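You operate a simulated robot arm through the tools that you are given. There is no shell and no other tool.

The job below is to be done with a simulated robot arm. You get a single attempt, and the scene is never put back.

TASK
Lay the wrench and the hex key that the tool card names in the long carton.
Fine: one drawer open at a time; both end shut.

The check looks at the end state, three seconds after you hand in, the way a careful person would. Anything else that was tipped, shoved, dropped, spilled or broken makes it a failure.

THE ROBOT
A 7-joint arm with a two-finger parallel gripper, fixed in place. Base frame: the origin is at the foot of the arm, x ahead of it, y to its left, z up; the work surface is at about z = 850. Lengths are in mm, angles in degrees, forces in N, time in s.
With the tool pointing down near the work surface it reaches from about 220 to 740 mm from the base axis. Its first joint turns from -166.0 to 166.0 degrees. Payload 1.57 kg.
The TCP is the grasp point between the finger pads, 30 mm short of the fingertips. In the tool frame z runs along the fingers and y along their closing line. Largest opening 110 mm; finger width 24, thickness 12; the body of the gripper, 48 by 112 mm, starts 78 mm behind the TCP.
Orientation is told as [roll, pitch, yaw] about the base's x, y, z axes, in that order, counted from this pose: with the fingers straight down and closing along the base's y, the tool's x points along the base's -x, its y along +y and its z along -z.

THE INTERFACE
- The arm moves only by the tool play_rows. Its argument "increments" is a list that holds one entry, the list of rows, each a list of 7 numbers: the turn, a rotation vector about the tool's x, y, z in units of 45 degrees (1.0 is 45 degrees), then the shift along the tool's x, y, z in units of 300 mm (1.0 is 300 mm), then the finger opening in mm, from 0 to 110. In form: [[[wx, wy, wz, x, y, z, gripper], ...]]. A call has 1 to 20 rows; each row is the pose to reach, as a shift and turn from the pose commanded when the call began, along the tool's axes at that moment. A call with a number of a shift or a turn outside -1 to 1 is refused whole. Rows are played at 5 a second. More than 50 mm and 8.6 degrees between two rows, or a gripper value outside its range, and nothing of the call is played. A pose out of reach is approached as far as the arm can. The call stops where the force on the tool passes 40 N (or 10 N more than at its start, if that is more) or the arm is blocked; 0.2 s more then pass. The fingers move at their own pace (about 45 mm/s each) and stop on an object; they squeeze with about 29 N. The grip force told is the motor's: it shows also when the fingers shut on nothing. Time passes only in rows, and 0.2 s behind the last, so rows that repeat a pose let the fingers close. It gives the time, the measured TCP pose, the force on the tool (base axes), the opening and the grip force at its end, in the units of the frame above (readings bear some noise), with the torque about the TCP (base axes, N m) and any sound that the robot's microphone picked up.
- Cameras (640 x 400 px; columns grow to the right, rows downward): "scene" is fixed at [57.9, -492.5, 1580.9]; the picture's right is [0.76, -0.66, 0.00], its down [-0.33, -0.38, -0.86] and it looks along [0.57, 0.65, -0.51] (base axes); focal length 371 px, centre (320, 200). "wrist" rides on the gripper at [70, 16, -141] in the tool frame; the picture's right is [-0.23, 0.97, 0.00], its down [-0.86, -0.20, -0.48] and it looks along [-0.47, -0.11, 0.88] (tool axes); focal length 222 px, centre (320, 200). There is no depth. A picture from a camera that has moved, and an enlarged one, comes with that camera's place and axes in the base frame and with its lens. The place of the scene camera against the robot may be out by one fixed shift of up to 18 mm in any direction.
- get_image(camera): a new picture of that camera. The clock stands still meanwhile.
- move_column(by): slides the trunk up (or, below 0, down) by that many mm; the arm rides with it, the base frame stays. It gives what a move gives, with no picture.
- close_up(camera, box): a new picture of the part [left, top, right, bottom] of that camera's present view, enlarged. The clock stands still meanwhile.
- sign_off(): hands the job in; it is judged then, once.

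Places have to be worked out from the pictures, the camera data and where the tool is seen. Open the gripper and draw the arm clear of the work before you hand the job in, unless the task says otherwise.

The tools are called after "Emit:" by a JSON object that holds its "api" and its "payload". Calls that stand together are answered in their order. play_rows: Moves the arm, as the interface text tells. Its arguments: {"type":"object","properties":{"increments":{"type":"array","items":{"type":"array","items":{"type":"array","items":{"type":"number"}}}}},"required":["increments"]} The other tools are called the same way: move_column (by) slides the trunk up or down; get_image (camera) takes a picture; close_up (camera, box) takes an enlarged picture of a part of a camera's view; sign_off () hands the job in.

At the start:

```text
time_s: 0.0
eef_pos: [392.8, 280.0, 1250.6]
tcp_rot: [-0.1, -0.1, -0.1]
ft_force: [0.0, -0.5, 0.2]
ft_torque: [-0.02, -0.01, 0.0]
gripper_width: 110.2
grasp_force: 0.0
trunk travel left (down, up): [-500.0, 90.0]
```

scene: 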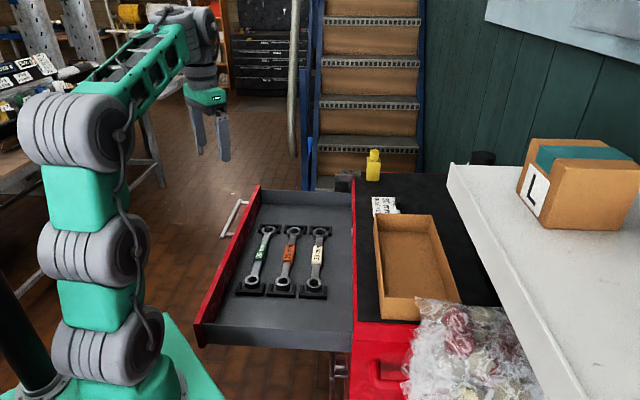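
wrist: 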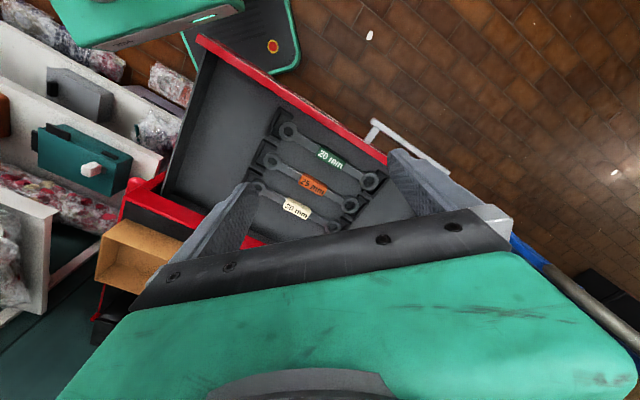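

I start by looking closely at the tool card, the drawer and the wrenches in the scene view.

Emit:
{"api": "close_up", "payload": {"camera": "scene", "box": [340, 140, 460, 220]}}

Emit:
{"api": "close_up", "payload": {"camera": "scene", "box": [190, 170, 370, 360]}}

Emit:
{"api": "close_up", "payload": {"camera": "scene", "box": [320, 180, 520, 400]}}

Emit:
{"api": "close_up", "payload": {"camera": "wrist", "box": [160, 30, 420, 260]}}

```text
5.00 times, centred on (400, 180) of scene
camera zoom: at [57.9, -492.5, 1580.9], right [0.76, -0.66, 0.0], down [-0.33, -0.38, -0.86], along [0.57, 0.65, -0.51], focal length 1856 px, centre (-80, 300)
```

zoom: 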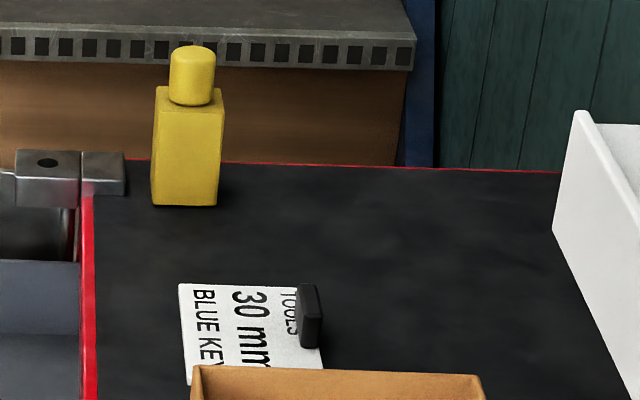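

```text
2.11 times, centred on (280, 265) of scene
camera zoom: at [57.9, -492.5, 1580.9], right [0.76, -0.66, 0.0], down [-0.33, -0.38, -0.86], along [0.57, 0.65, -0.51], focal length 782 px, centre (404, 63)
```

zoom: 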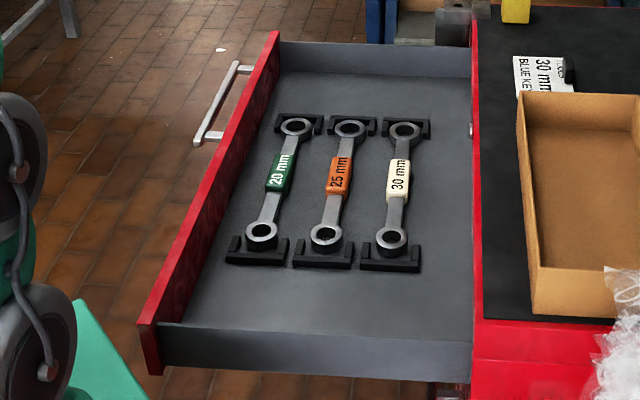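

```text
1.82 times, centred on (420, 290) of scene
camera zoom: at [57.9, -492.5, 1580.9], right [0.76, -0.66, 0.0], down [-0.33, -0.38, -0.86], along [0.57, 0.65, -0.51], focal length 675 px, centre (138, 36)
```

zoom: 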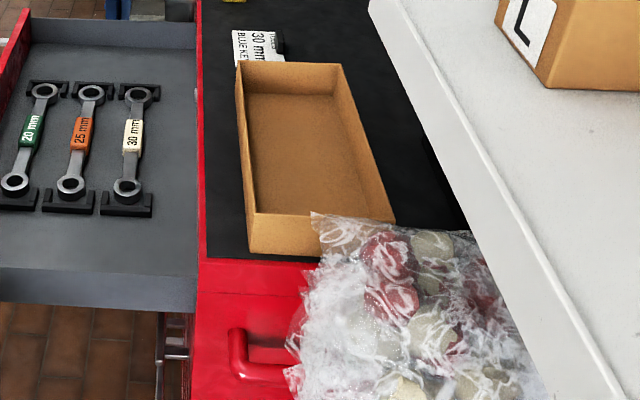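

```text
1.74 times, centred on (290, 145) of wrist
camera zoom: at [323.7, 296.6, 1391.6], right [0.23, 0.97, 0.0], down [0.86, -0.2, 0.48], along [0.47, -0.11, -0.88], focal length 386 px, centre (372, 296)
```

zoom: 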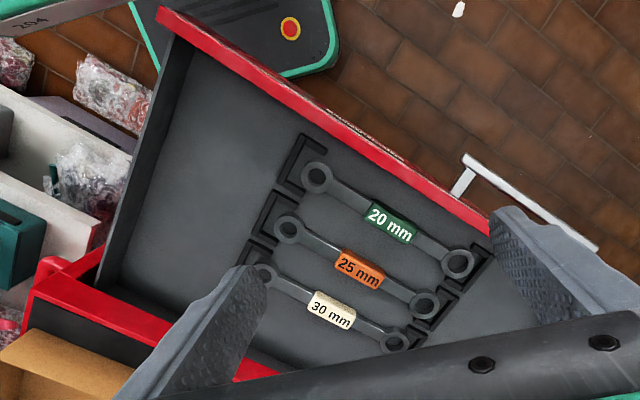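

The card reads "30 mm / BLUE KEY"; the 30 mm wrench has the cream label and sits nearest the cabinet, and everything lies at about 45° to the base. I triangulate the wrench roughly at (531,79)–(707,247), z≈860, so I'll move above it with 45° of yaw for a better wrist view.

Emit:
{"api": "play_rows", "payload": {"increments": [[[0, 0, -0.125, -0.08, -0.05, 0, 110], [0, 0, -0.25, -0.16, -0.1, 0, 110], [0, 0, -0.375, -0.24, -0.15, 0, 110], [0, 0, -0.5, -0.32, -0.2, 0, 110], [0, 0, -0.625, -0.4, -0.25, 0, 110], [0, 0, -0.75, -0.48, -0.3, 0.02, 110], [0, 0, -0.875, -0.56, -0.35, 0.05, 110], [0, 0, -1.0, -0.6, -0.4, 0.08, 110], [0, 0, -1.0, -0.6, -0.4, 0.08, 110]]]}}

Emit:
{"api": "get_image", "payload": {"camera": "wrist"}}

Emit:
{"api": "get_image", "payload": {"camera": "scene"}}

```text
time_s: 2.0
eef_pos: [571.6, 159.4, 1224.9]
tcp_rot: [0.0, 0.0, 45.1]
ft_force: [-0.4, 0.6, 0.4]
ft_torque: [0.0, -0.01, -0.01]
gripper_width: 110.0
grasp_force: 0.1
trunk travel left (down, up): [-500.0, 90.0]
```

```text
taken
camera wrist: at [512.5, 122.4, 1367.2], right [-0.53, 0.85, 0.0], down [0.74, 0.47, 0.48], along [0.41, 0.25, -0.88], focal length 222 px, centre (320, 200)
```

wrist: 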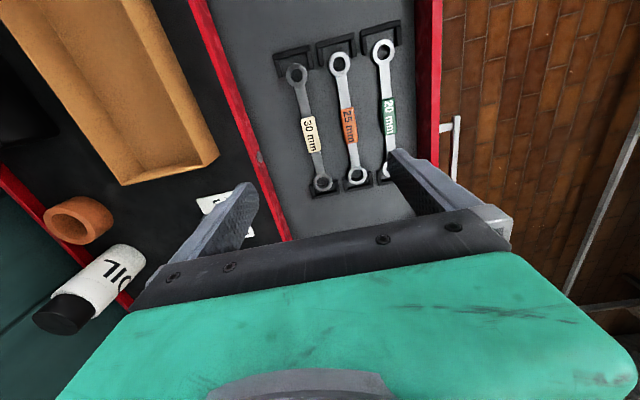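

```text
taken
```

scene: 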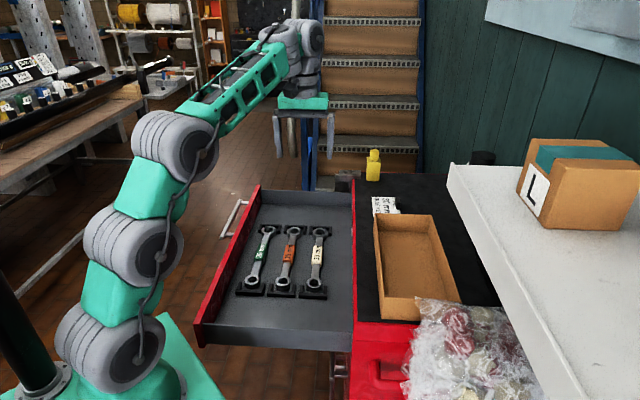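

The wrist view now shows the whole holder, the carton, the card corner, an oil bottle and a tape ring. I'll enlarge parts of this view to fix heights and corners.

Emit:
{"api": "close_up", "payload": {"camera": "wrist", "box": [0, 0, 260, 200]}}

Emit:
{"api": "close_up", "payload": {"camera": "wrist", "box": [0, 150, 260, 350]}}

Emit:
{"api": "close_up", "payload": {"camera": "wrist", "box": [240, 0, 480, 220]}}

Emit:
{"api": "close_up", "payload": {"camera": "scene", "box": [340, 190, 500, 340]}}

Emit:
{"api": "close_up", "payload": {"camera": "scene", "box": [180, 300, 420, 400]}}

```text
2.00 times, centred on (130, 100) of wrist
camera zoom: at [512.5, 122.4, 1367.2], right [-0.53, 0.85, 0.0], down [0.74, 0.47, 0.48], along [0.41, 0.25, -0.88], focal length 444 px, centre (700, 400)
```

zoom: 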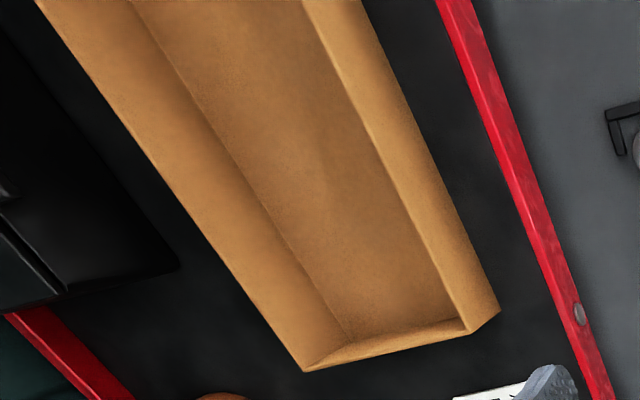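

```text
2.00 times, centred on (130, 250) of wrist
camera zoom: at [512.5, 122.4, 1367.2], right [-0.53, 0.85, 0.0], down [0.74, 0.47, 0.48], along [0.41, 0.25, -0.88], focal length 444 px, centre (700, 100)
```

zoom: 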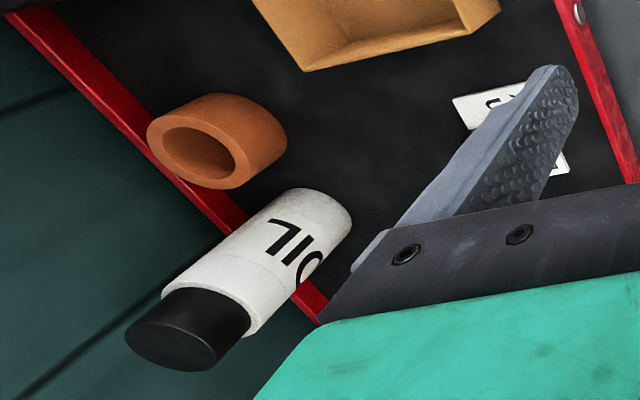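

```text
1.82 times, centred on (360, 110) of wrist
camera zoom: at [512.5, 122.4, 1367.2], right [-0.53, 0.85, 0.0], down [0.74, 0.47, 0.48], along [0.41, 0.25, -0.88], focal length 404 px, centre (247, 364)
```

zoom: 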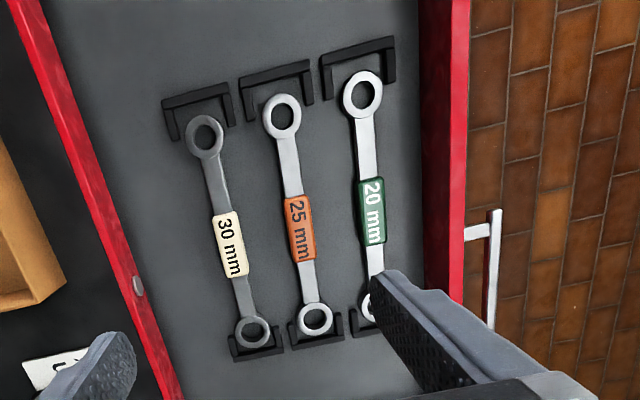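

```text
2.67 times, centred on (420, 265) of scene
camera zoom: at [57.9, -492.5, 1580.9], right [0.76, -0.66, 0.0], down [-0.33, -0.38, -0.86], along [0.57, 0.65, -0.51], focal length 990 px, centre (53, 27)
```

zoom: 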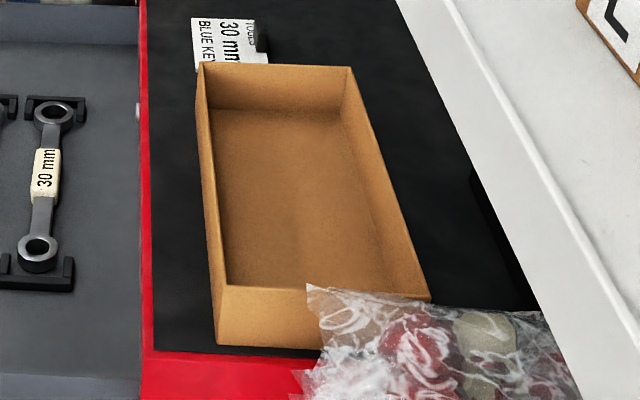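

```text
2.67 times, centred on (300, 350) of scene
camera zoom: at [57.9, -492.5, 1580.9], right [0.76, -0.66, 0.0], down [-0.33, -0.38, -0.86], along [0.57, 0.65, -0.51], focal length 990 px, centre (373, -200)
```

zoom: 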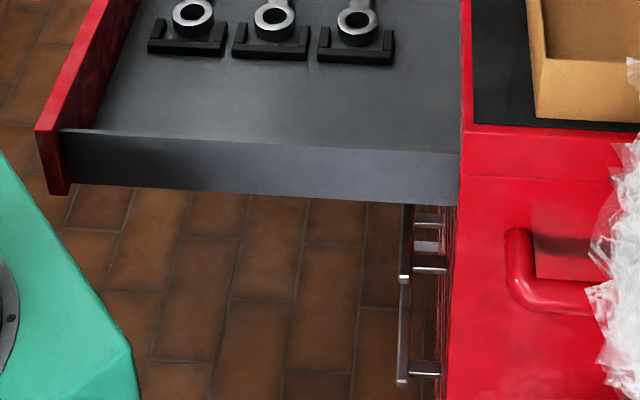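

Now I have consistent geometry: the cabinet front runs along the 45° line with (x−y)/√2≈416, its top is at z≈957, the carton rim is at z≈1040 with its centre near (651,−124), and the 30 mm wrench runs (529,77)–(700,247) at z≈858. I descend to about z=1040 over the wrench middle for a closer look.

Emit:
{"api": "play_rows", "payload": {"increments": [[[0, 0, 0, -0.021, -0.019, 0.12, 60], [0, 0, 0, -0.042, -0.038, 0.24, 60], [0, 0, 0, -0.063, -0.057, 0.36, 60], [0, 0, 0, -0.084, -0.076, 0.48, 60], [0, 0, 0, -0.106, -0.094, 0.6, 60], [0, 0, 0, -0.106, -0.094, 0.6, 60]]]}}

Emit:
{"api": "get_image", "payload": {"camera": "wrist"}}

Emit:
{"api": "close_up", "payload": {"camera": "wrist", "box": [220, 0, 440, 200]}}

Emit:
{"api": "get_image", "payload": {"camera": "scene"}}

```text
time_s: 3.4
eef_pos: [614.8, 161.1, 1045.3]
tcp_rot: [0.0, 0.0, 45.1]
ft_force: [0.7, -0.4, 1.0]
ft_torque: [-0.01, 0.02, -0.01]
gripper_width: 60.1
grasp_force: 0.1
trunk travel left (down, up): [-500.0, 90.0]
```

```text
taken
camera wrist: at [555.6, 124.9, 1187.0], right [-0.53, 0.85, 0.0], down [0.75, 0.46, 0.48], along [0.41, 0.25, -0.88], focal length 222 px, centre (320, 200)
```

wrist: 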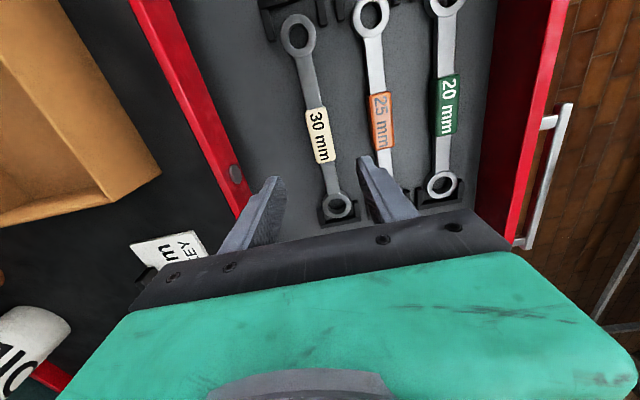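

```text
2.00 times, centred on (330, 100) of wrist
camera zoom: at [555.6, 124.9, 1187.0], right [-0.53, 0.85, 0.0], down [0.75, 0.46, 0.48], along [0.41, 0.25, -0.88], focal length 444 px, centre (300, 400)
```

zoom: 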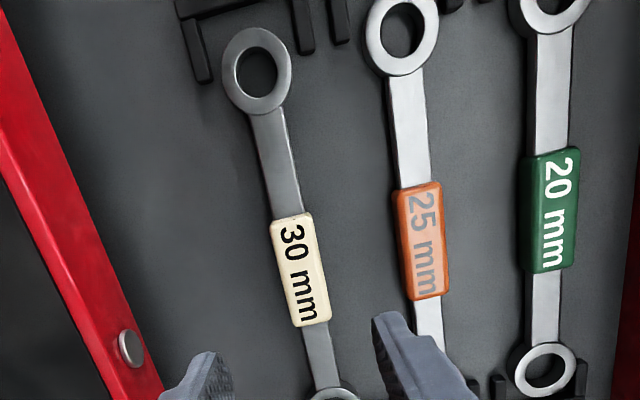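

```text
taken
```

scene: 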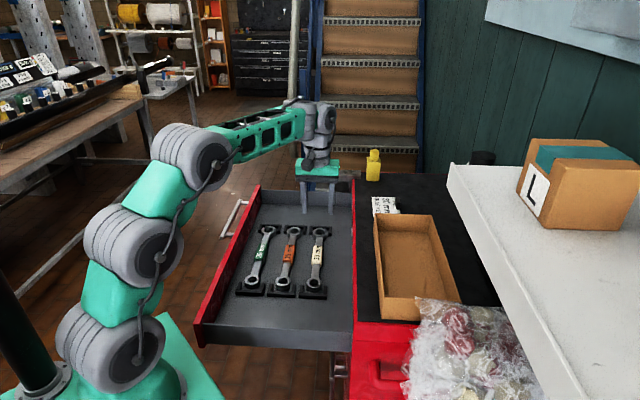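

The label centre is right under the TCP at about (614.6,161.3). To fix heights (wrench top, drawer floor) precisely, I'll take two wrist close-ups from a lower height with a 100 mm baseline along the wrench.

Emit:
{"api": "play_rows", "payload": {"increments": [[[0, 0, 0, 0, 0, 0.09, 60], [0, 0, 0, 0, 0, 0.18, 60], [0, 0, 0, 0, 0, 0.18, 60]]]}}

Emit:
{"api": "close_up", "payload": {"camera": "wrist", "box": [240, 0, 480, 220]}}

Emit:
{"api": "get_image", "payload": {"camera": "wrist"}}

Emit:
{"api": "play_rows", "payload": {"increments": [[[0, 0, 0, 0.11, 0, 0, 60], [0, 0, 0, 0.22, 0, 0, 60], [0, 0, 0, 0.333, 0, 0, 60], [0, 0, 0, 0.333, 0, 0, 60]]]}}

Emit:
{"api": "close_up", "payload": {"camera": "wrist", "box": [240, 0, 480, 220]}}

Emit:
{"api": "get_image", "payload": {"camera": "wrist"}}

```text
time_s: 4.2
eef_pos: [615.1, 163.1, 991.7]
tcp_rot: [0.0, 0.0, 45.0]
ft_force: [-0.4, 0.0, -0.8]
ft_torque: [-0.03, 0.03, 0.02]
gripper_width: 60.1
grasp_force: 0.0
trunk travel left (down, up): [-500.0, 90.0]
```

```text
1.82 times, centred on (360, 110) of wrist
camera zoom: at [554.7, 125.4, 1133.4], right [-0.53, 0.85, 0.0], down [0.75, 0.46, 0.48], along [0.41, 0.25, -0.88], focal length 404 px, centre (247, 364)
```

zoom: 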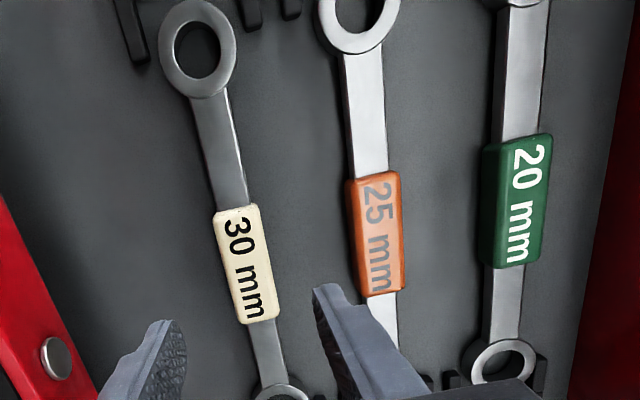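

```text
taken
camera wrist: at [554.7, 125.4, 1133.4], right [-0.53, 0.85, 0.0], down [0.75, 0.46, 0.48], along [0.41, 0.25, -0.88], focal length 222 px, centre (320, 200)
```

wrist: 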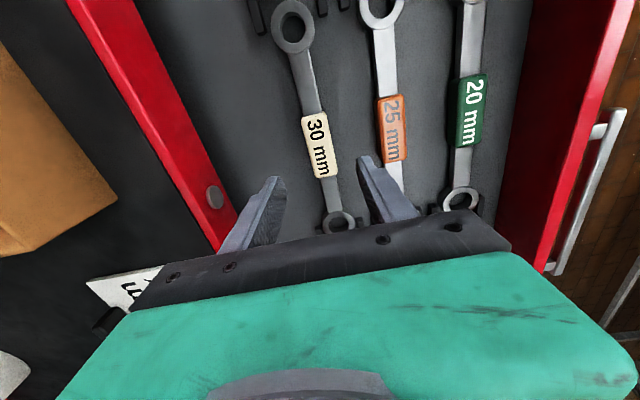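

```text
time_s: 5.2
eef_pos: [544.1, 91.1, 992.5]
tcp_rot: [0.0, 0.0, 45.1]
ft_force: [-0.2, 0.5, -0.2]
ft_torque: [0.01, -0.01, 0.01]
gripper_width: 60.0
grasp_force: 0.1
trunk travel left (down, up): [-500.0, 90.0]
```

```text
1.82 times, centred on (360, 110) of wrist
camera zoom: at [484.2, 54.3, 1133.8], right [-0.53, 0.85, 0.0], down [0.74, 0.46, 0.48], along [0.41, 0.25, -0.88], focal length 404 px, centre (247, 364)
```

zoom: 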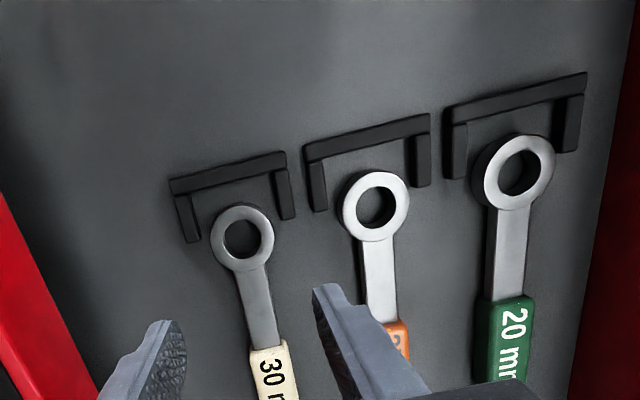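

```text
taken
camera wrist: at [484.2, 54.3, 1133.8], right [-0.53, 0.85, 0.0], down [0.74, 0.46, 0.48], along [0.41, 0.25, -0.88], focal length 222 px, centre (320, 200)
```

wrist: 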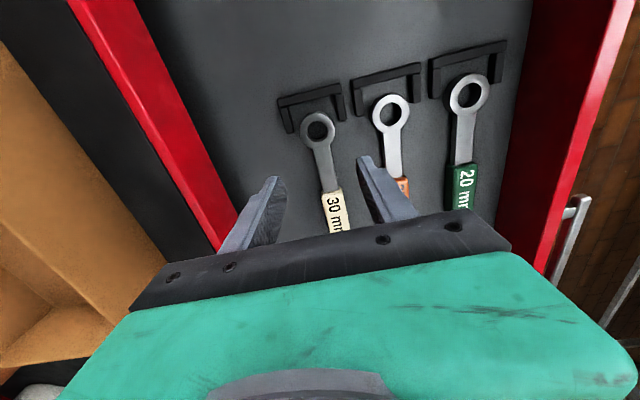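

The parallax gives the ring top at z≈867, wrench line at d=(x−y)/√2≈319, label centre at (613,162), floor somewhere near 850. I go back over the label and down to z=905 (fingertips ~875) and check clearance from the scene camera.

Emit:
{"api": "play_rows", "payload": {"increments": [[[0, 0, 0, -0.11, 0.0, 0, 60], [0, 0, 0, -0.22, 0.0, 0, 60], [0, 0, 0, -0.3267, 0.0033, 0, 60], [0, 0, 0, -0.3267, 0.0033, 0.1, 60], [0, 0, 0, -0.3267, 0.0033, 0.2, 60], [0, 0, 0, -0.3267, 0.0033, 0.292, 60], [0, 0, 0, -0.3267, 0.0033, 0.292, 60]]]}}

Emit:
{"api": "close_up", "payload": {"camera": "scene", "box": [270, 210, 370, 300]}}

Emit:
{"api": "close_up", "payload": {"camera": "wrist", "box": [220, 40, 440, 240]}}

```text
time_s: 6.8
eef_pos: [613.9, 162.4, 903.9]
tcp_rot: [-0.1, 0.0, 45.0]
ft_force: [0.0, -1.3, -0.8]
ft_torque: [-0.01, 0.02, 0.01]
gripper_width: 60.2
grasp_force: 0.0
trunk travel left (down, up): [-500.0, 90.0]
```

```text
4.44 times, centred on (320, 255) of scene
camera zoom: at [57.9, -492.5, 1580.9], right [0.76, -0.66, 0.0], down [-0.33, -0.38, -0.86], along [0.57, 0.65, -0.51], focal length 1650 px, centre (320, -44)
```

zoom: 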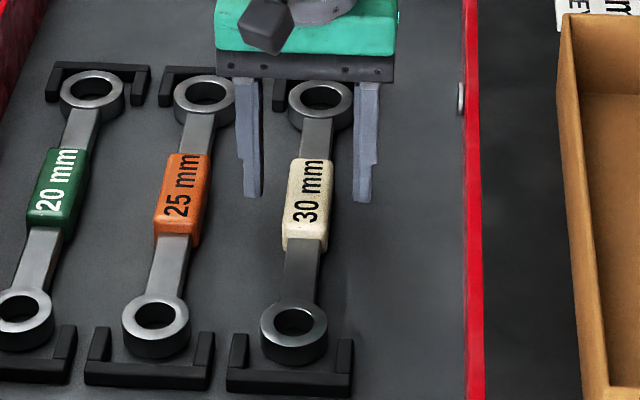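

```text
2.00 times, centred on (330, 140) of wrist
camera zoom: at [553.4, 124.6, 1045.5], right [-0.53, 0.85, 0.0], down [0.75, 0.46, 0.48], along [0.41, 0.25, -0.88], focal length 444 px, centre (300, 320)
```

zoom: 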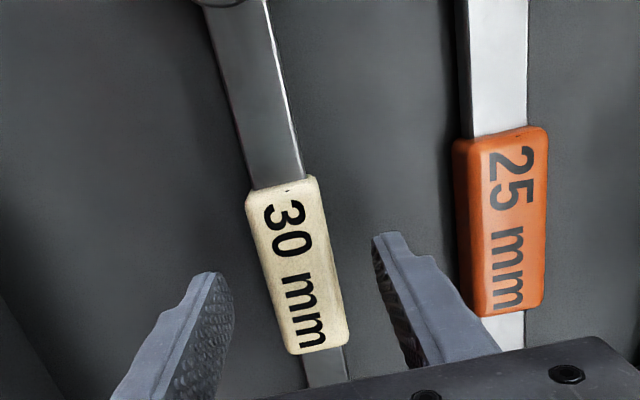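

The fingers straddle the 30 mm label evenly. I lower 21 mm (tips ≈854) in small steps and watch the force before closing.

Emit:
{"api": "play_rows", "payload": {"increments": [[[0, 0, 0, 0, 0, 0.03, 60], [0, 0, 0, 0, 0, 0.05, 60], [0, 0, 0, 0, 0, 0.06, 60], [0, 0, 0, 0, 0, 0.068, 60], [0, 0, 0, 0, 0, 0.068, 60]]]}}

Emit:
{"api": "close_up", "payload": {"camera": "scene", "box": [270, 210, 370, 300]}}

```text
time_s: 8.0
eef_pos: [613.8, 160.8, 884.4]
tcp_rot: [0.0, 0.0, 44.9]
ft_force: [0.8, 0.2, -0.5]
ft_torque: [0.0, 0.02, 0.02]
gripper_width: 60.2
grasp_force: 0.2
trunk travel left (down, up): [-500.0, 90.0]
```

```text
4.44 times, centred on (320, 255) of scene
camera zoom: at [57.9, -492.5, 1580.9], right [0.76, -0.66, 0.0], down [-0.33, -0.38, -0.86], along [0.57, 0.65, -0.51], focal length 1650 px, centre (320, -44)
```

zoom: 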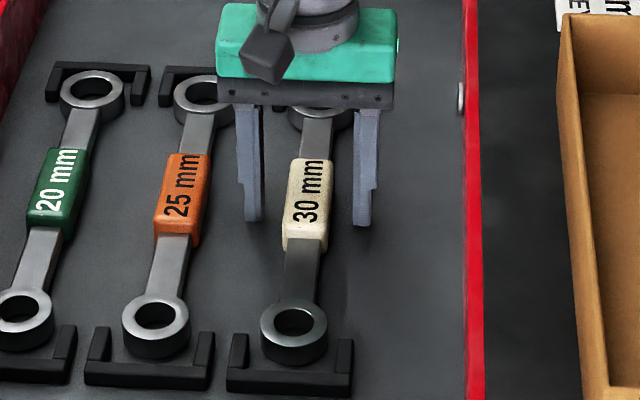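

No contact yet and tips just above the floor, straddling the label. I close the gripper here.

Emit:
{"api": "play_rows", "payload": {"increments": [[[0, 0, 0, 0, 0, 0, 10], [0, 0, 0, 0, 0, 0, 10], [0, 0, 0, 0, 0, 0, 10], [0, 0, 0, 0, 0, 0, 10], [0, 0, 0, 0, 0, 0, 10], [0, 0, 0, 0, 0, 0, 10]]]}}

Emit:
{"api": "close_up", "payload": {"camera": "scene", "box": [270, 210, 370, 300]}}

```text
time_s: 9.4
eef_pos: [613.4, 162.1, 884.4]
tcp_rot: [-0.1, -0.1, 44.9]
ft_force: [0.1, -0.3, -0.7]
ft_torque: [0.02, -0.03, -0.01]
gripper_width: 29.3
grasp_force: 28.5
trunk travel left (down, up): [-500.0, 90.0]
```

```text
4.44 times, centred on (320, 255) of scene
camera zoom: at [57.9, -492.5, 1580.9], right [0.76, -0.66, 0.0], down [-0.33, -0.38, -0.86], along [0.57, 0.65, -0.51], focal length 1650 px, centre (320, -44)
```

zoom: 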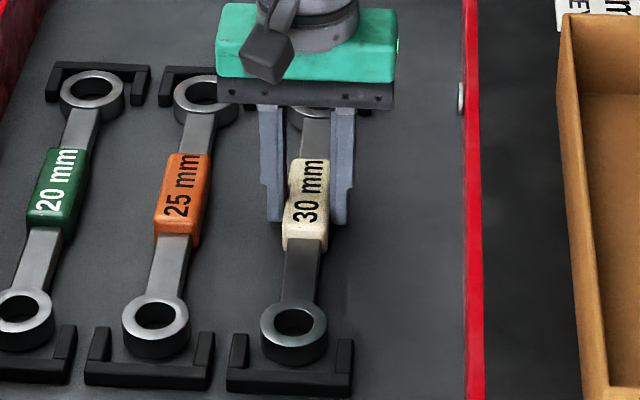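

The wrench is gripped at 29.3 mm. I lift slowly at first, straight up to about z=1120.

Emit:
{"api": "play_rows", "payload": {"increments": [[[0, 0, 0, 0, 0, -0.02, 10], [0, 0, 0, 0, 0, -0.05, 10], [0, 0, 0, 0, 0, -0.1, 10], [0, 0, 0, 0, 0, -0.17, 10], [0, 0, 0, 0, 0, -0.25, 10], [0, 0, 0, 0, 0, -0.35, 10], [0, 0, 0, 0, 0, -0.45, 10], [0, 0, 0, 0, 0, -0.55, 10], [0, 0, 0, 0, 0, -0.65, 10], [0, 0, 0, 0, 0, -0.73, 10], [0, 0, 0, 0, 0, -0.785, 10], [0, 0, 0, 0, 0, -0.785, 10]]]}}

Emit:
{"api": "get_image", "payload": {"camera": "scene"}}

Emit:
{"api": "get_image", "payload": {"camera": "wrist"}}

```text
time_s: 12.0
eef_pos: [614.1, 161.0, 1118.7]
tcp_rot: [0.0, -0.1, 45.0]
ft_force: [0.6, 0.0, -2.5]
ft_torque: [-0.01, 0.0, -0.01]
gripper_width: 29.8
grasp_force: 28.9
trunk travel left (down, up): [-500.0, 90.0]
```

```text
taken
```

scene: 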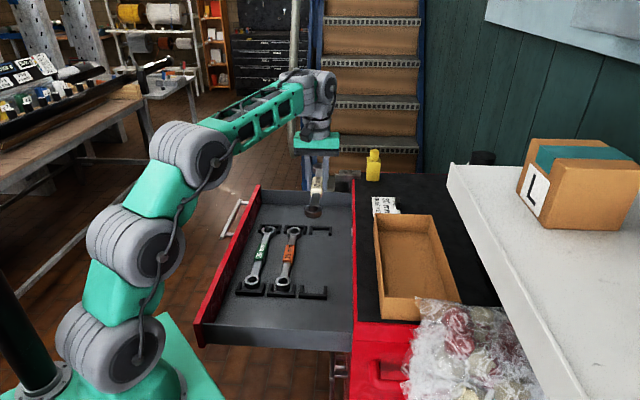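

```text
taken
camera wrist: at [554.0, 124.5, 1261.1], right [-0.53, 0.85, 0.0], down [0.75, 0.46, 0.48], along [0.41, 0.25, -0.88], focal length 222 px, centre (320, 200)
```

wrist: 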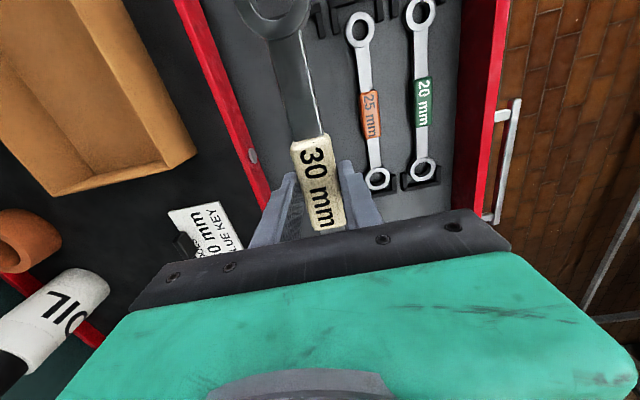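

The wrench is held level (about 2.5 N). I need to see where the white shelf is relative to the carton before going there, so I move halfway toward the carton, a bit higher, and look.

Emit:
{"api": "play_rows", "payload": {"increments": [[[0, 0, 0, 0.07, -0.09, -0.02, 10], [0, 0, 0, 0.14, -0.18, -0.04, 10], [0, 0, 0, 0.21, -0.27, -0.06, 10], [0, 0, 0, 0.293, -0.367, -0.067, 10], [0, 0, 0, 0.293, -0.367, -0.067, 10]]]}}

Emit:
{"api": "get_image", "payload": {"camera": "wrist"}}

Emit:
{"api": "get_image", "payload": {"camera": "scene"}}

```text
time_s: 13.2
eef_pos: [628.4, 19.5, 1139.3]
tcp_rot: [0.0, 0.0, 45.1]
ft_force: [0.3, -0.5, -2.5]
ft_torque: [-0.02, 0.01, 0.01]
gripper_width: 29.3
grasp_force: 29.4
trunk travel left (down, up): [-500.0, 90.0]
```

```text
taken
camera wrist: at [568.8, -16.4, 1280.6], right [-0.53, 0.85, 0.0], down [0.75, 0.46, 0.48], along [0.41, 0.25, -0.88], focal length 222 px, centre (320, 200)
```

wrist: 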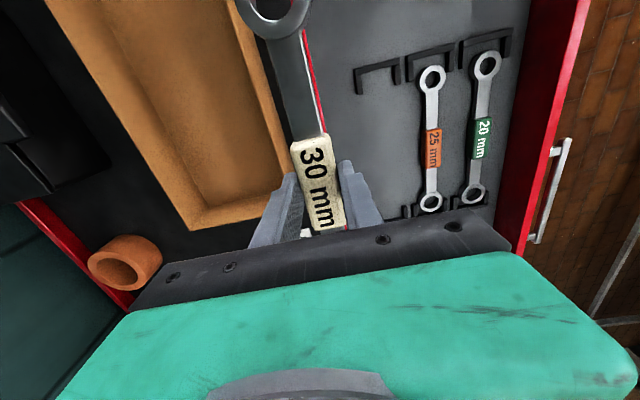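

```text
taken
```

scene: 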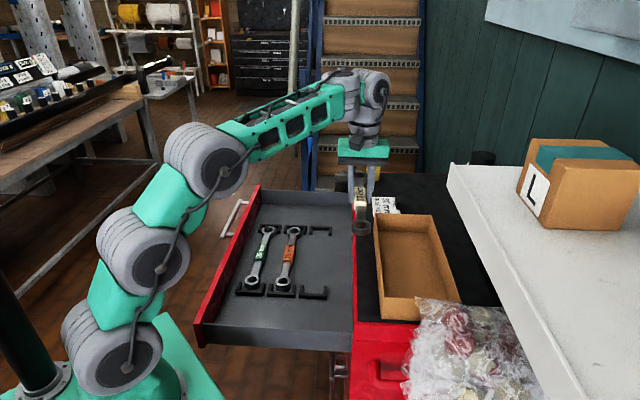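

No shelf is visible from the wrist yet, so it is further out toward −y. I rotate the wrist 45° back (yaw 0) here, well above everything, to look over the carton's far side.

Emit:
{"api": "play_rows", "payload": {"increments": [[[0, 0, 0.15, 0, 0, 0, 10], [0, 0, 0.3, 0, 0, 0, 10], [0, 0, 0.45, 0, 0, 0, 10], [0, 0, 0.6, 0, 0, 0, 10], [0, 0, 0.75, 0, 0, 0, 10], [0, 0, 0.9, 0, 0, 0, 10], [0, 0, 1.0, 0, 0, 0, 10], [0, 0, 1.0, 0, 0, 0, 10]]]}}

Emit:
{"api": "get_image", "payload": {"camera": "wrist"}}

```text
time_s: 15.0
eef_pos: [629.8, 22.0, 1139.4]
tcp_rot: [0.0, -0.1, 0.0]
ft_force: [-0.2, -0.3, -2.2]
ft_torque: [0.02, 0.03, -0.01]
gripper_width: 29.5
grasp_force: 28.9
trunk travel left (down, up): [-500.0, 90.0]
```

```text
taken
camera wrist: at [560.1, 38.5, 1281.3], right [0.23, 0.97, 0.0], down [0.85, -0.2, 0.48], along [0.47, -0.11, -0.88], focal length 222 px, centre (320, 200)
```

wrist: 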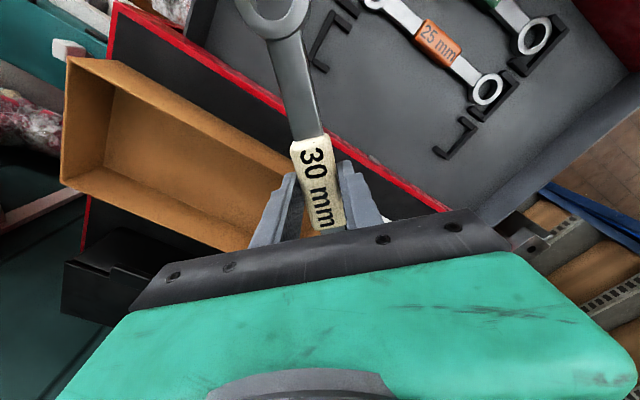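

At yaw 0 I can see the whole carton; the shelf from the scene view may still hang higher beside it, out of this camera's field. I turn back to yaw 45 and then tilt the tool about its own x-axis so the camera's left side looks horizontally over the cabinet.

Emit:
{"api": "play_rows", "payload": {"increments": [[[0, 0, -0.15, 0, 0, 0, 10], [0, 0, -0.3, 0, 0, 0, 10], [0, 0, -0.45, 0, 0, 0, 10], [0, 0, -0.6, 0, 0, 0, 10], [0, 0, -0.75, 0, 0, 0, 10], [0, 0, -0.9, 0, 0, 0, 10], [0, 0, -1.0, 0, 0, 0, 10], [0, 0, -1.0, 0, 0, 0, 10]]]}}

Emit:
{"api": "play_rows", "payload": {"increments": [[[0.15, 0, 0, 0, 0, 0, 10], [0.3, 0, 0, 0, 0, 0, 10], [0.45, 0, 0, 0, 0, 0, 10], [0.6, 0, 0, 0, 0, 0, 10], [0.75, 0, 0, 0, 0, 0, 10], [0.75, 0, 0, 0, 0, 0, 10]]]}}

Emit:
{"api": "get_image", "payload": {"camera": "wrist"}}

Emit:
{"api": "get_image", "payload": {"camera": "scene"}}

```text
time_s: 16.8
eef_pos: [629.5, 21.5, 1138.6]
tcp_rot: [0.0, 0.0, 45.1]
ft_force: [0.0, 0.3, -2.7]
ft_torque: [0.02, 0.02, 0.02]
gripper_width: 29.7
grasp_force: 29.5
trunk travel left (down, up): [-500.0, 90.0]
```

```text
time_s: 18.2
eef_pos: [673.9, 40.8, 1192.8]
tcp_rot: [-33.0, -0.2, 45.1]
ft_force: [-0.4, 1.4, -8.1]
ft_torque: [-0.24, -0.67, -0.17]
gripper_width: 29.4
grasp_force: 29.4
out of reach, approached as far as the arm can: row 1, 4, 5, 6
trunk travel left (down, up): [-500.0, 90.0]
```

```text
taken
camera wrist: at [561.3, 56.9, 1302.1], right [-0.42, 0.74, -0.53], down [0.54, 0.67, 0.51], along [0.73, -0.07, -0.68], focal length 222 px, centre (320, 200)
```

wrist: 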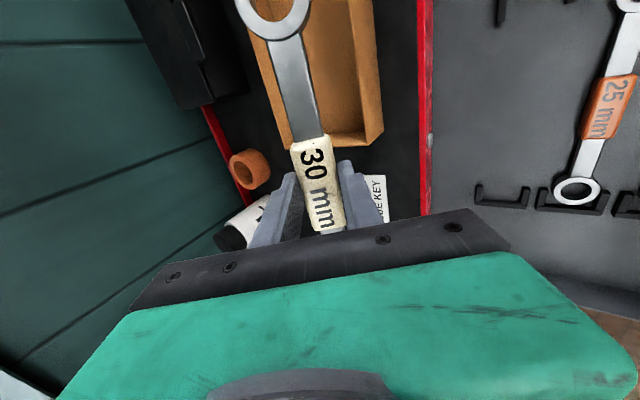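

```text
taken
```

scene: 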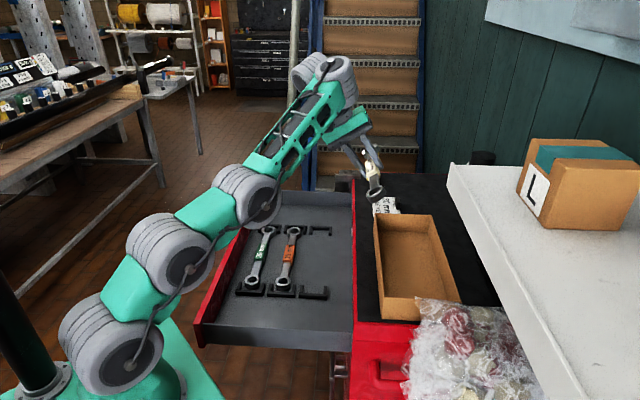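

The tilt ran out of reach and the TCP drifted, so I undo it. This view shows only the wall and no shelf low over the cabinet, so the white shelf must be a higher, nearer object towards the scene camera.

Emit:
{"api": "play_rows", "payload": {"increments": [[[-0.15, 0, 0, 0, 0, 0, 10], [-0.3, 0, 0, 0, 0, 0, 10], [-0.45, 0, 0, 0, 0, 0, 10], [-0.6, 0, 0, 0, 0, 0, 10], [-0.75, 0, 0, 0, 0, 0, 10], [-0.75, 0, 0, 0, 0, 0, 10]]]}}

```text
time_s: 19.6
eef_pos: [659.7, 40.2, 1184.2]
tcp_rot: [-0.2, -0.2, 45.0]
ft_force: [0.1, -0.1, -1.9]
ft_torque: [0.01, -0.05, -0.02]
gripper_width: 29.4
grasp_force: 28.9
out of reach, approached as far as the arm can: row 5, 6
trunk travel left (down, up): [-500.0, 90.0]
```

Back to vertical, though at the edge of reach at (660,40,1184). I retreat inward and upward to roughly (424,0,1300) so the camera can look down on the shelf region from above.

Emit:
{"api": "play_rows", "payload": {"increments": [[[0, 0, 0, 0.1, 0.07, -0.03, 10], [0, 0, 0, 0.2, 0.14, -0.06, 10], [0, 0, 0, 0.3, 0.21, -0.12, 10], [0, 0, 0, 0.4, 0.28, -0.18, 10], [0, 0, 0, 0.5, 0.35, -0.25, 10], [0, 0, 0, 0.6, 0.42, -0.32, 10], [0, 0, 0, 0.65, 0.462, -0.4, 10], [0, 0, 0, 0.65, 0.462, -0.5, 10], [0, 0, 0, 0.65, 0.462, -0.5, 10]]]}}

Emit:
{"api": "get_image", "payload": {"camera": "wrist"}}

Emit:
{"api": "get_image", "payload": {"camera": "scene"}}

```text
time_s: 21.6
eef_pos: [426.3, -1.6, 1334.1]
tcp_rot: [0.0, 0.0, 45.0]
ft_force: [0.0, 0.8, -1.2]
ft_torque: [-0.01, 0.02, -0.01]
gripper_width: 29.5
grasp_force: 29.1
trunk travel left (down, up): [-500.0, 90.0]
```

```text
taken
camera wrist: at [365.2, -38.3, 1476.0], right [-0.53, 0.85, 0.0], down [0.75, 0.46, 0.48], along [0.41, 0.25, -0.88], focal length 222 px, centre (320, 200)
```

wrist: 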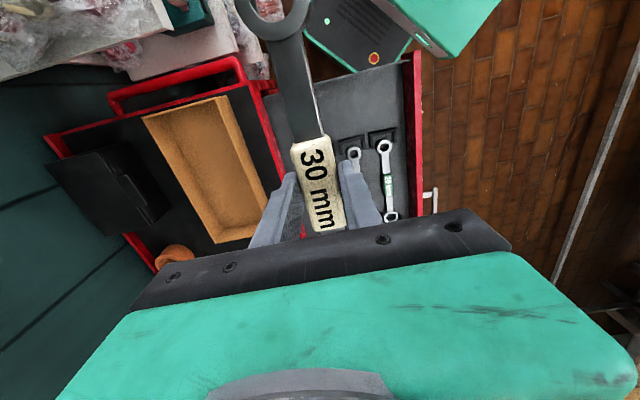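

```text
taken
```

scene: 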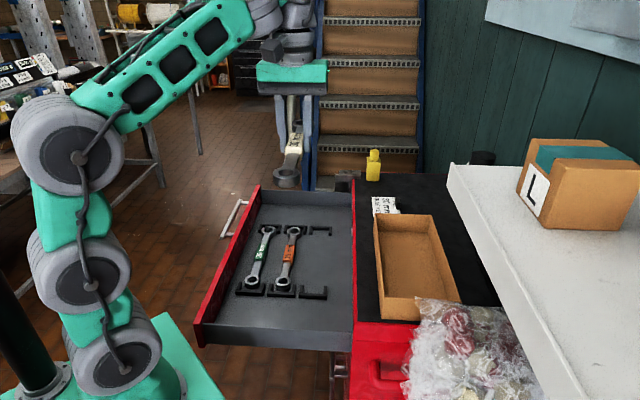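

Now I can see the near end of the cabinet, a push handle and whitish shelves with bags at upper left. I'll enlarge that part.

Emit:
{"api": "close_up", "payload": {"camera": "wrist", "box": [0, 0, 320, 200]}}

Emit:
{"api": "close_up", "payload": {"camera": "wrist", "box": [0, 0, 160, 100]}}

Emit:
{"api": "close_up", "payload": {"camera": "scene", "box": [420, 130, 640, 400]}}

```text
2.00 times, centred on (160, 100) of wrist
camera zoom: at [365.2, -38.3, 1476.0], right [-0.53, 0.85, 0.0], down [0.75, 0.46, 0.48], along [0.41, 0.25, -0.88], focal length 444 px, centre (640, 400)
```

zoom: 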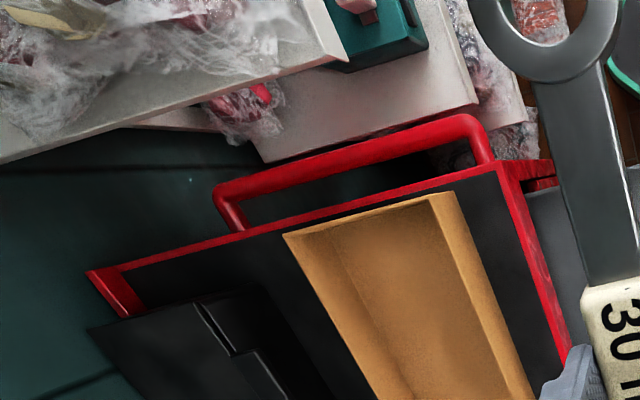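

```text
4.00 times, centred on (80, 50) of wrist
camera zoom: at [365.2, -38.3, 1476.0], right [-0.53, 0.85, 0.0], down [0.75, 0.46, 0.48], along [0.41, 0.25, -0.88], focal length 888 px, centre (1280, 800)
```

zoom: 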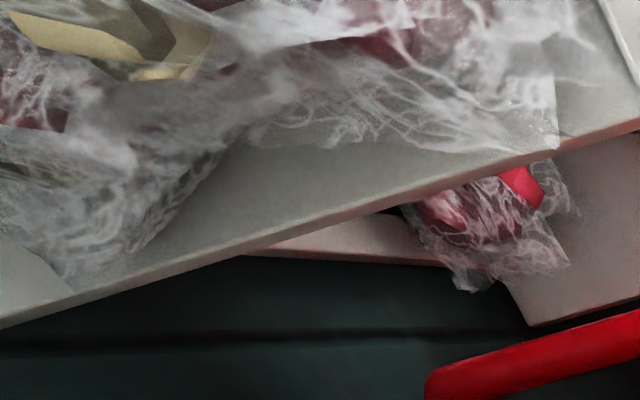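

```text
1.48 times, centred on (530, 265) of scene
camera zoom: at [57.9, -492.5, 1580.9], right [0.76, -0.66, 0.0], down [-0.33, -0.38, -0.86], along [0.57, 0.65, -0.51], focal length 550 px, centre (9, 104)
```

zoom: 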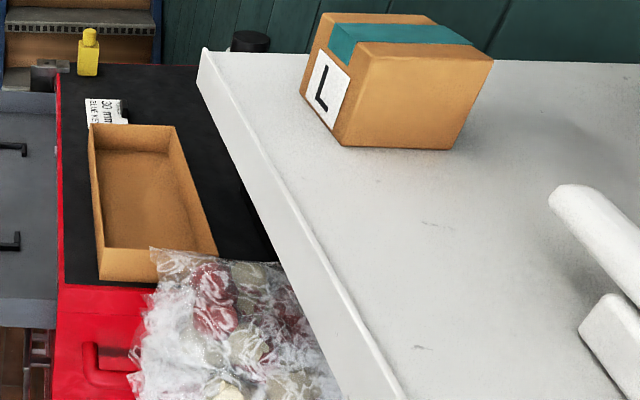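

The bags and boards sit beyond the cabinet's near end (s<100) and the big white shelf is high near the scene camera, so the carton (s 216–523, d 474–623, rim z≈1037) is clear from this side. I raise the trunk 80 mm for more reach at height before crossing to the carton.

Emit:
{"api": "move_column", "payload": {"by": 80}}

```text
time_s: 22.8
eef_pos: [426.0, -1.2, 1414.6]
tcp_rot: [0.0, 0.0, 45.0]
ft_force: [0.0, -0.1, -2.4]
ft_torque: [-0.01, 0.02, -0.01]
gripper_width: 29.5
grasp_force: 28.8
trunk travel left (down, up): [-580.0, 10.0]
```

Trunk is up; TCP is at (426,−1,1415). I now travel to over the carton centre (648,−128) at z≈1125, turning the wrench to yaw 60 so it lies slightly diagonal inside the carton.

Emit:
{"api": "play_rows", "payload": {"increments": [[[0, 0, -0.0333, -0.0227, -0.082, 0.0963, 10], [0, 0, -0.0667, -0.0453, -0.164, 0.1926, 10], [0, 0, -0.1, -0.068, -0.246, 0.2889, 10], [0, 0, -0.1333, -0.0907, -0.328, 0.3852, 10], [0, 0, -0.1667, -0.1133, -0.41, 0.4815, 10], [0, 0, -0.2, -0.136, -0.492, 0.5778, 10], [0, 0, -0.2333, -0.1587, -0.574, 0.6741, 10], [0, 0, -0.2667, -0.1813, -0.656, 0.7704, 10], [0, 0, -0.3, -0.204, -0.738, 0.8667, 10], [0, 0, -0.333, -0.2267, -0.82, 0.963, 10], [0, 0, -0.333, -0.2267, -0.82, 0.963, 10]]]}}

Emit:
{"api": "get_image", "payload": {"camera": "wrist"}}

Emit:
{"api": "get_image", "payload": {"camera": "scene"}}

```text
time_s: 25.2
eef_pos: [649.3, -125.5, 1125.9]
tcp_rot: [0.0, -0.1, 60.0]
ft_force: [-0.5, -0.3, -1.8]
ft_torque: [-0.02, -0.01, 0.01]
gripper_width: 29.6
grasp_force: 29.1
trunk travel left (down, up): [-580.0, 10.0]
```

```text
taken
camera wrist: at [599.8, -178.2, 1266.8], right [-0.73, 0.68, 0.0], down [0.6, 0.64, 0.48], along [0.33, 0.35, -0.88], focal length 222 px, centre (320, 200)
```

wrist: 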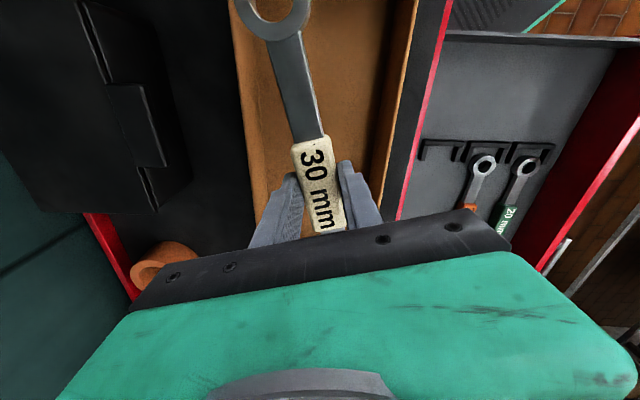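

```text
taken
```

scene: 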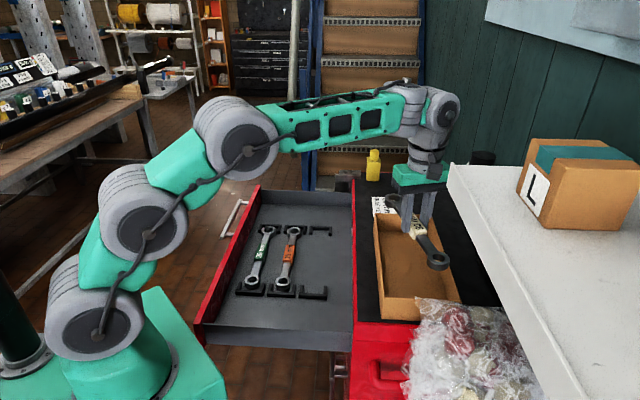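

The wrench is over the carton with calculated end margins of 11 mm or more. I lower to z≈1045 and look again.

Emit:
{"api": "play_rows", "payload": {"increments": [[[0, 0, 0, 0, 0, 0.08, 10], [0, 0, 0, 0, 0, 0.16, 10], [0, 0, 0, 0, 0, 0.22, 10], [0, 0, 0, 0, 0, 0.27, 10], [0, 0, 0, 0, 0, 0.27, 10]]]}}

Emit:
{"api": "close_up", "payload": {"camera": "scene", "box": [360, 190, 480, 330]}}

Emit:
{"api": "get_image", "payload": {"camera": "wrist"}}

```text
time_s: 26.4
eef_pos: [648.3, -127.5, 1044.3]
tcp_rot: [0.0, 0.0, 59.9]
ft_force: [-0.1, 0.1, -2.5]
ft_torque: [-0.03, -0.01, -0.01]
gripper_width: 29.5
grasp_force: 28.9
trunk travel left (down, up): [-580.0, 10.0]
```

```text
2.86 times, centred on (420, 260) of scene
camera zoom: at [57.9, -492.5, 1580.9], right [0.76, -0.66, 0.0], down [-0.33, -0.38, -0.86], along [0.57, 0.65, -0.51], focal length 1061 px, centre (34, 29)
```

zoom: 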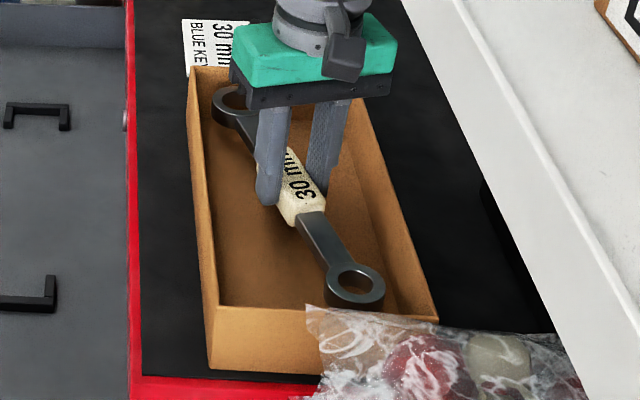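

```text
taken
camera wrist: at [600.2, -178.8, 1186.1], right [-0.73, 0.68, 0.0], down [0.6, 0.64, 0.48], along [0.33, 0.35, -0.88], focal length 222 px, centre (320, 200)
```

wrist: 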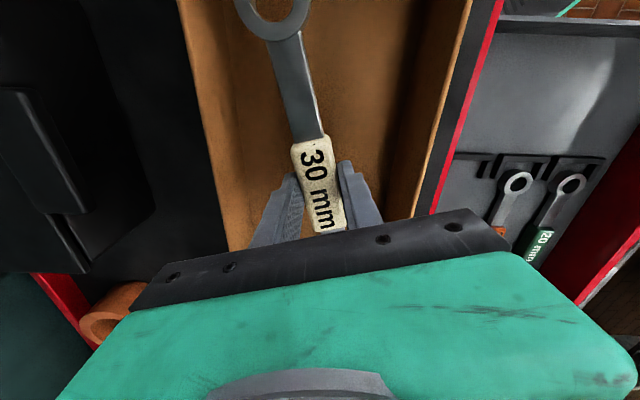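

The wrench sits inside the carton walls. I lower in 3 mm steps toward the floor, watching the force.

Emit:
{"api": "play_rows", "payload": {"increments": [[[0, 0, 0, 0, 0, 0.01, 10], [0, 0, 0, 0, 0, 0.02, 10], [0, 0, 0, 0, 0, 0.03, 10], [0, 0, 0, 0, 0, 0.04, 10], [0, 0, 0, 0, 0, 0.05, 10], [0, 0, 0, 0, 0, 0.06, 10], [0, 0, 0, 0, 0, 0.07, 10], [0, 0, 0, 0, 0, 0.08, 10], [0, 0, 0, 0, 0, 0.08, 10]]]}}

Emit:
{"api": "close_up", "payload": {"camera": "scene", "box": [360, 190, 480, 330]}}

```text
time_s: 28.4
eef_pos: [648.1, -127.6, 1020.3]
tcp_rot: [0.0, 0.0, 60.0]
ft_force: [0.1, 0.6, -1.8]
ft_torque: [-0.03, 0.03, 0.02]
gripper_width: 29.3
grasp_force: 28.5
trunk travel left (down, up): [-580.0, 10.0]
```

```text
2.86 times, centred on (420, 260) of scene
camera zoom: at [57.9, -492.5, 1580.9], right [0.76, -0.66, 0.0], down [-0.33, -0.38, -0.86], along [0.57, 0.65, -0.51], focal length 1061 px, centre (34, 29)
```

zoom: 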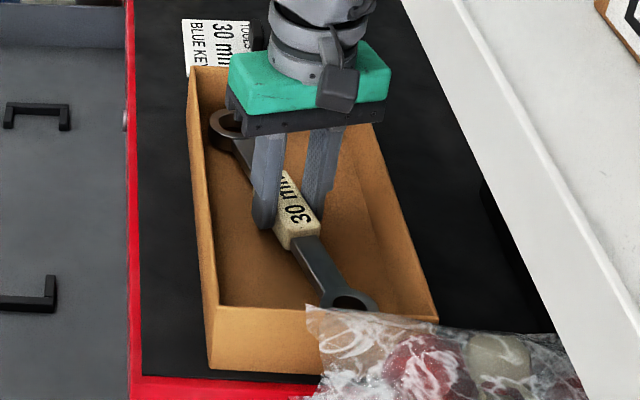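

Still no contact at 1020; wrench bottom should be about 984. I continue in smaller steps.

Emit:
{"api": "play_rows", "payload": {"increments": [[[0, 0, 0, 0, 0, 0.008, 10], [0, 0, 0, 0, 0, 0.016, 10], [0, 0, 0, 0, 0, 0.024, 10], [0, 0, 0, 0, 0, 0.032, 10], [0, 0, 0, 0, 0, 0.04, 10], [0, 0, 0, 0, 0, 0.04, 10]]]}}

```text
time_s: 29.8
eef_pos: [647.5, -127.1, 1013.8]
tcp_rot: [-0.7, -0.2, 60.0]
ft_force: [1.7, 0.0, 40.2]
ft_torque: [0.23, 0.7, -0.08]
gripper_width: 29.5
grasp_force: 28.5
trunk travel left (down, up): [-580.0, 10.0]
```

Contact at z≈1014 (40 N, the move stopped), so the carton floor is near z≈978. I back off 2–3 mm to relieve the pressure before opening.

Emit:
{"api": "play_rows", "payload": {"increments": [[[0, 0, 0, 0, 0, -0.007, 10], [0, 0, 0, 0, 0, -0.007, 10], [0, 0, 0, 0, 0, -0.007, 10]]]}}

```text
time_s: 30.6
eef_pos: [647.1, -127.4, 1013.5]
tcp_rot: [-0.3, 0.0, 60.0]
ft_force: [5.8, -1.2, 34.4]
ft_torque: [0.37, 0.24, -0.1]
gripper_width: 29.4
grasp_force: 29.4
trunk travel left (down, up): [-580.0, 10.0]
```

Emit:
{"api": "play_rows", "payload": {"increments": [[[0, 0, 0, 0, 0, -0.004, 10], [0, 0, 0, 0, 0, -0.008, 10], [0, 0, 0, 0, 0, -0.008, 10]]]}}

```text
time_s: 31.4
eef_pos: [647.3, -127.7, 1014.6]
tcp_rot: [0.0, 0.0, 60.0]
ft_force: [9.0, -1.4, 24.0]
ft_torque: [0.48, -0.3, -0.1]
gripper_width: 29.5
grasp_force: 29.3
trunk travel left (down, up): [-580.0, 10.0]
```

Still 24 N; I ease up a little more.

Emit:
{"api": "play_rows", "payload": {"increments": [[[0, 0, 0, 0, 0, -0.004, 10], [0, 0, 0, 0, 0, -0.007, 10], [0, 0, 0, 0, 0, -0.007, 10]]]}}

Emit:
{"api": "close_up", "payload": {"camera": "scene", "box": [360, 190, 480, 330]}}

Emit:
{"api": "get_image", "payload": {"camera": "wrist"}}

```text
time_s: 32.2
eef_pos: [646.2, -126.7, 1013.5]
tcp_rot: [0.1, 0.0, 60.0]
ft_force: [5.9, -1.8, 12.0]
ft_torque: [0.03, -0.49, -0.1]
gripper_width: 29.6
grasp_force: 28.8
trunk travel left (down, up): [-580.0, 10.0]
```

```text
2.86 times, centred on (420, 260) of scene
camera zoom: at [57.9, -492.5, 1580.9], right [0.76, -0.66, 0.0], down [-0.33, -0.38, -0.86], along [0.57, 0.65, -0.51], focal length 1061 px, centre (34, 29)
```

zoom: 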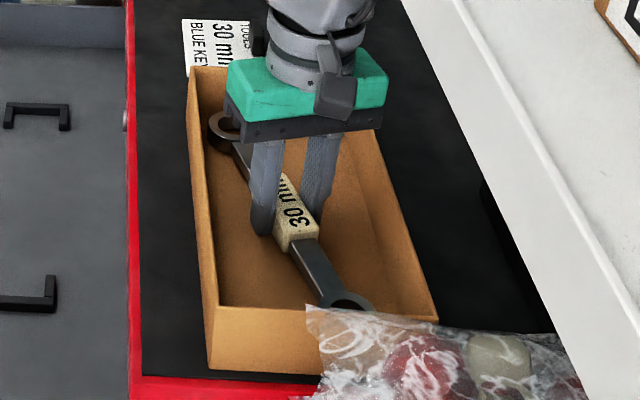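

```text
taken
camera wrist: at [598.9, -178.3, 1155.8], right [-0.73, 0.68, 0.0], down [0.6, 0.64, 0.48], along [0.33, 0.35, -0.88], focal length 222 px, centre (320, 200)
```

wrist: 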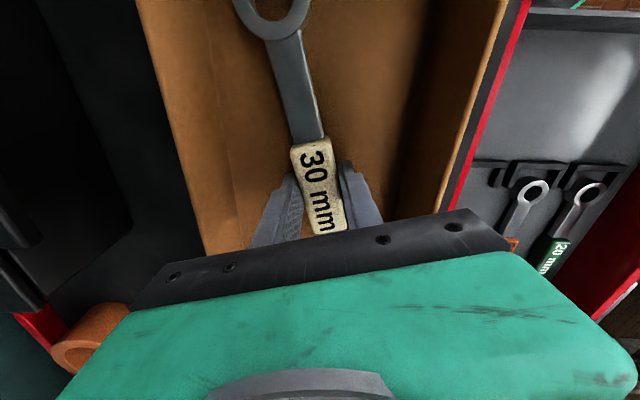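

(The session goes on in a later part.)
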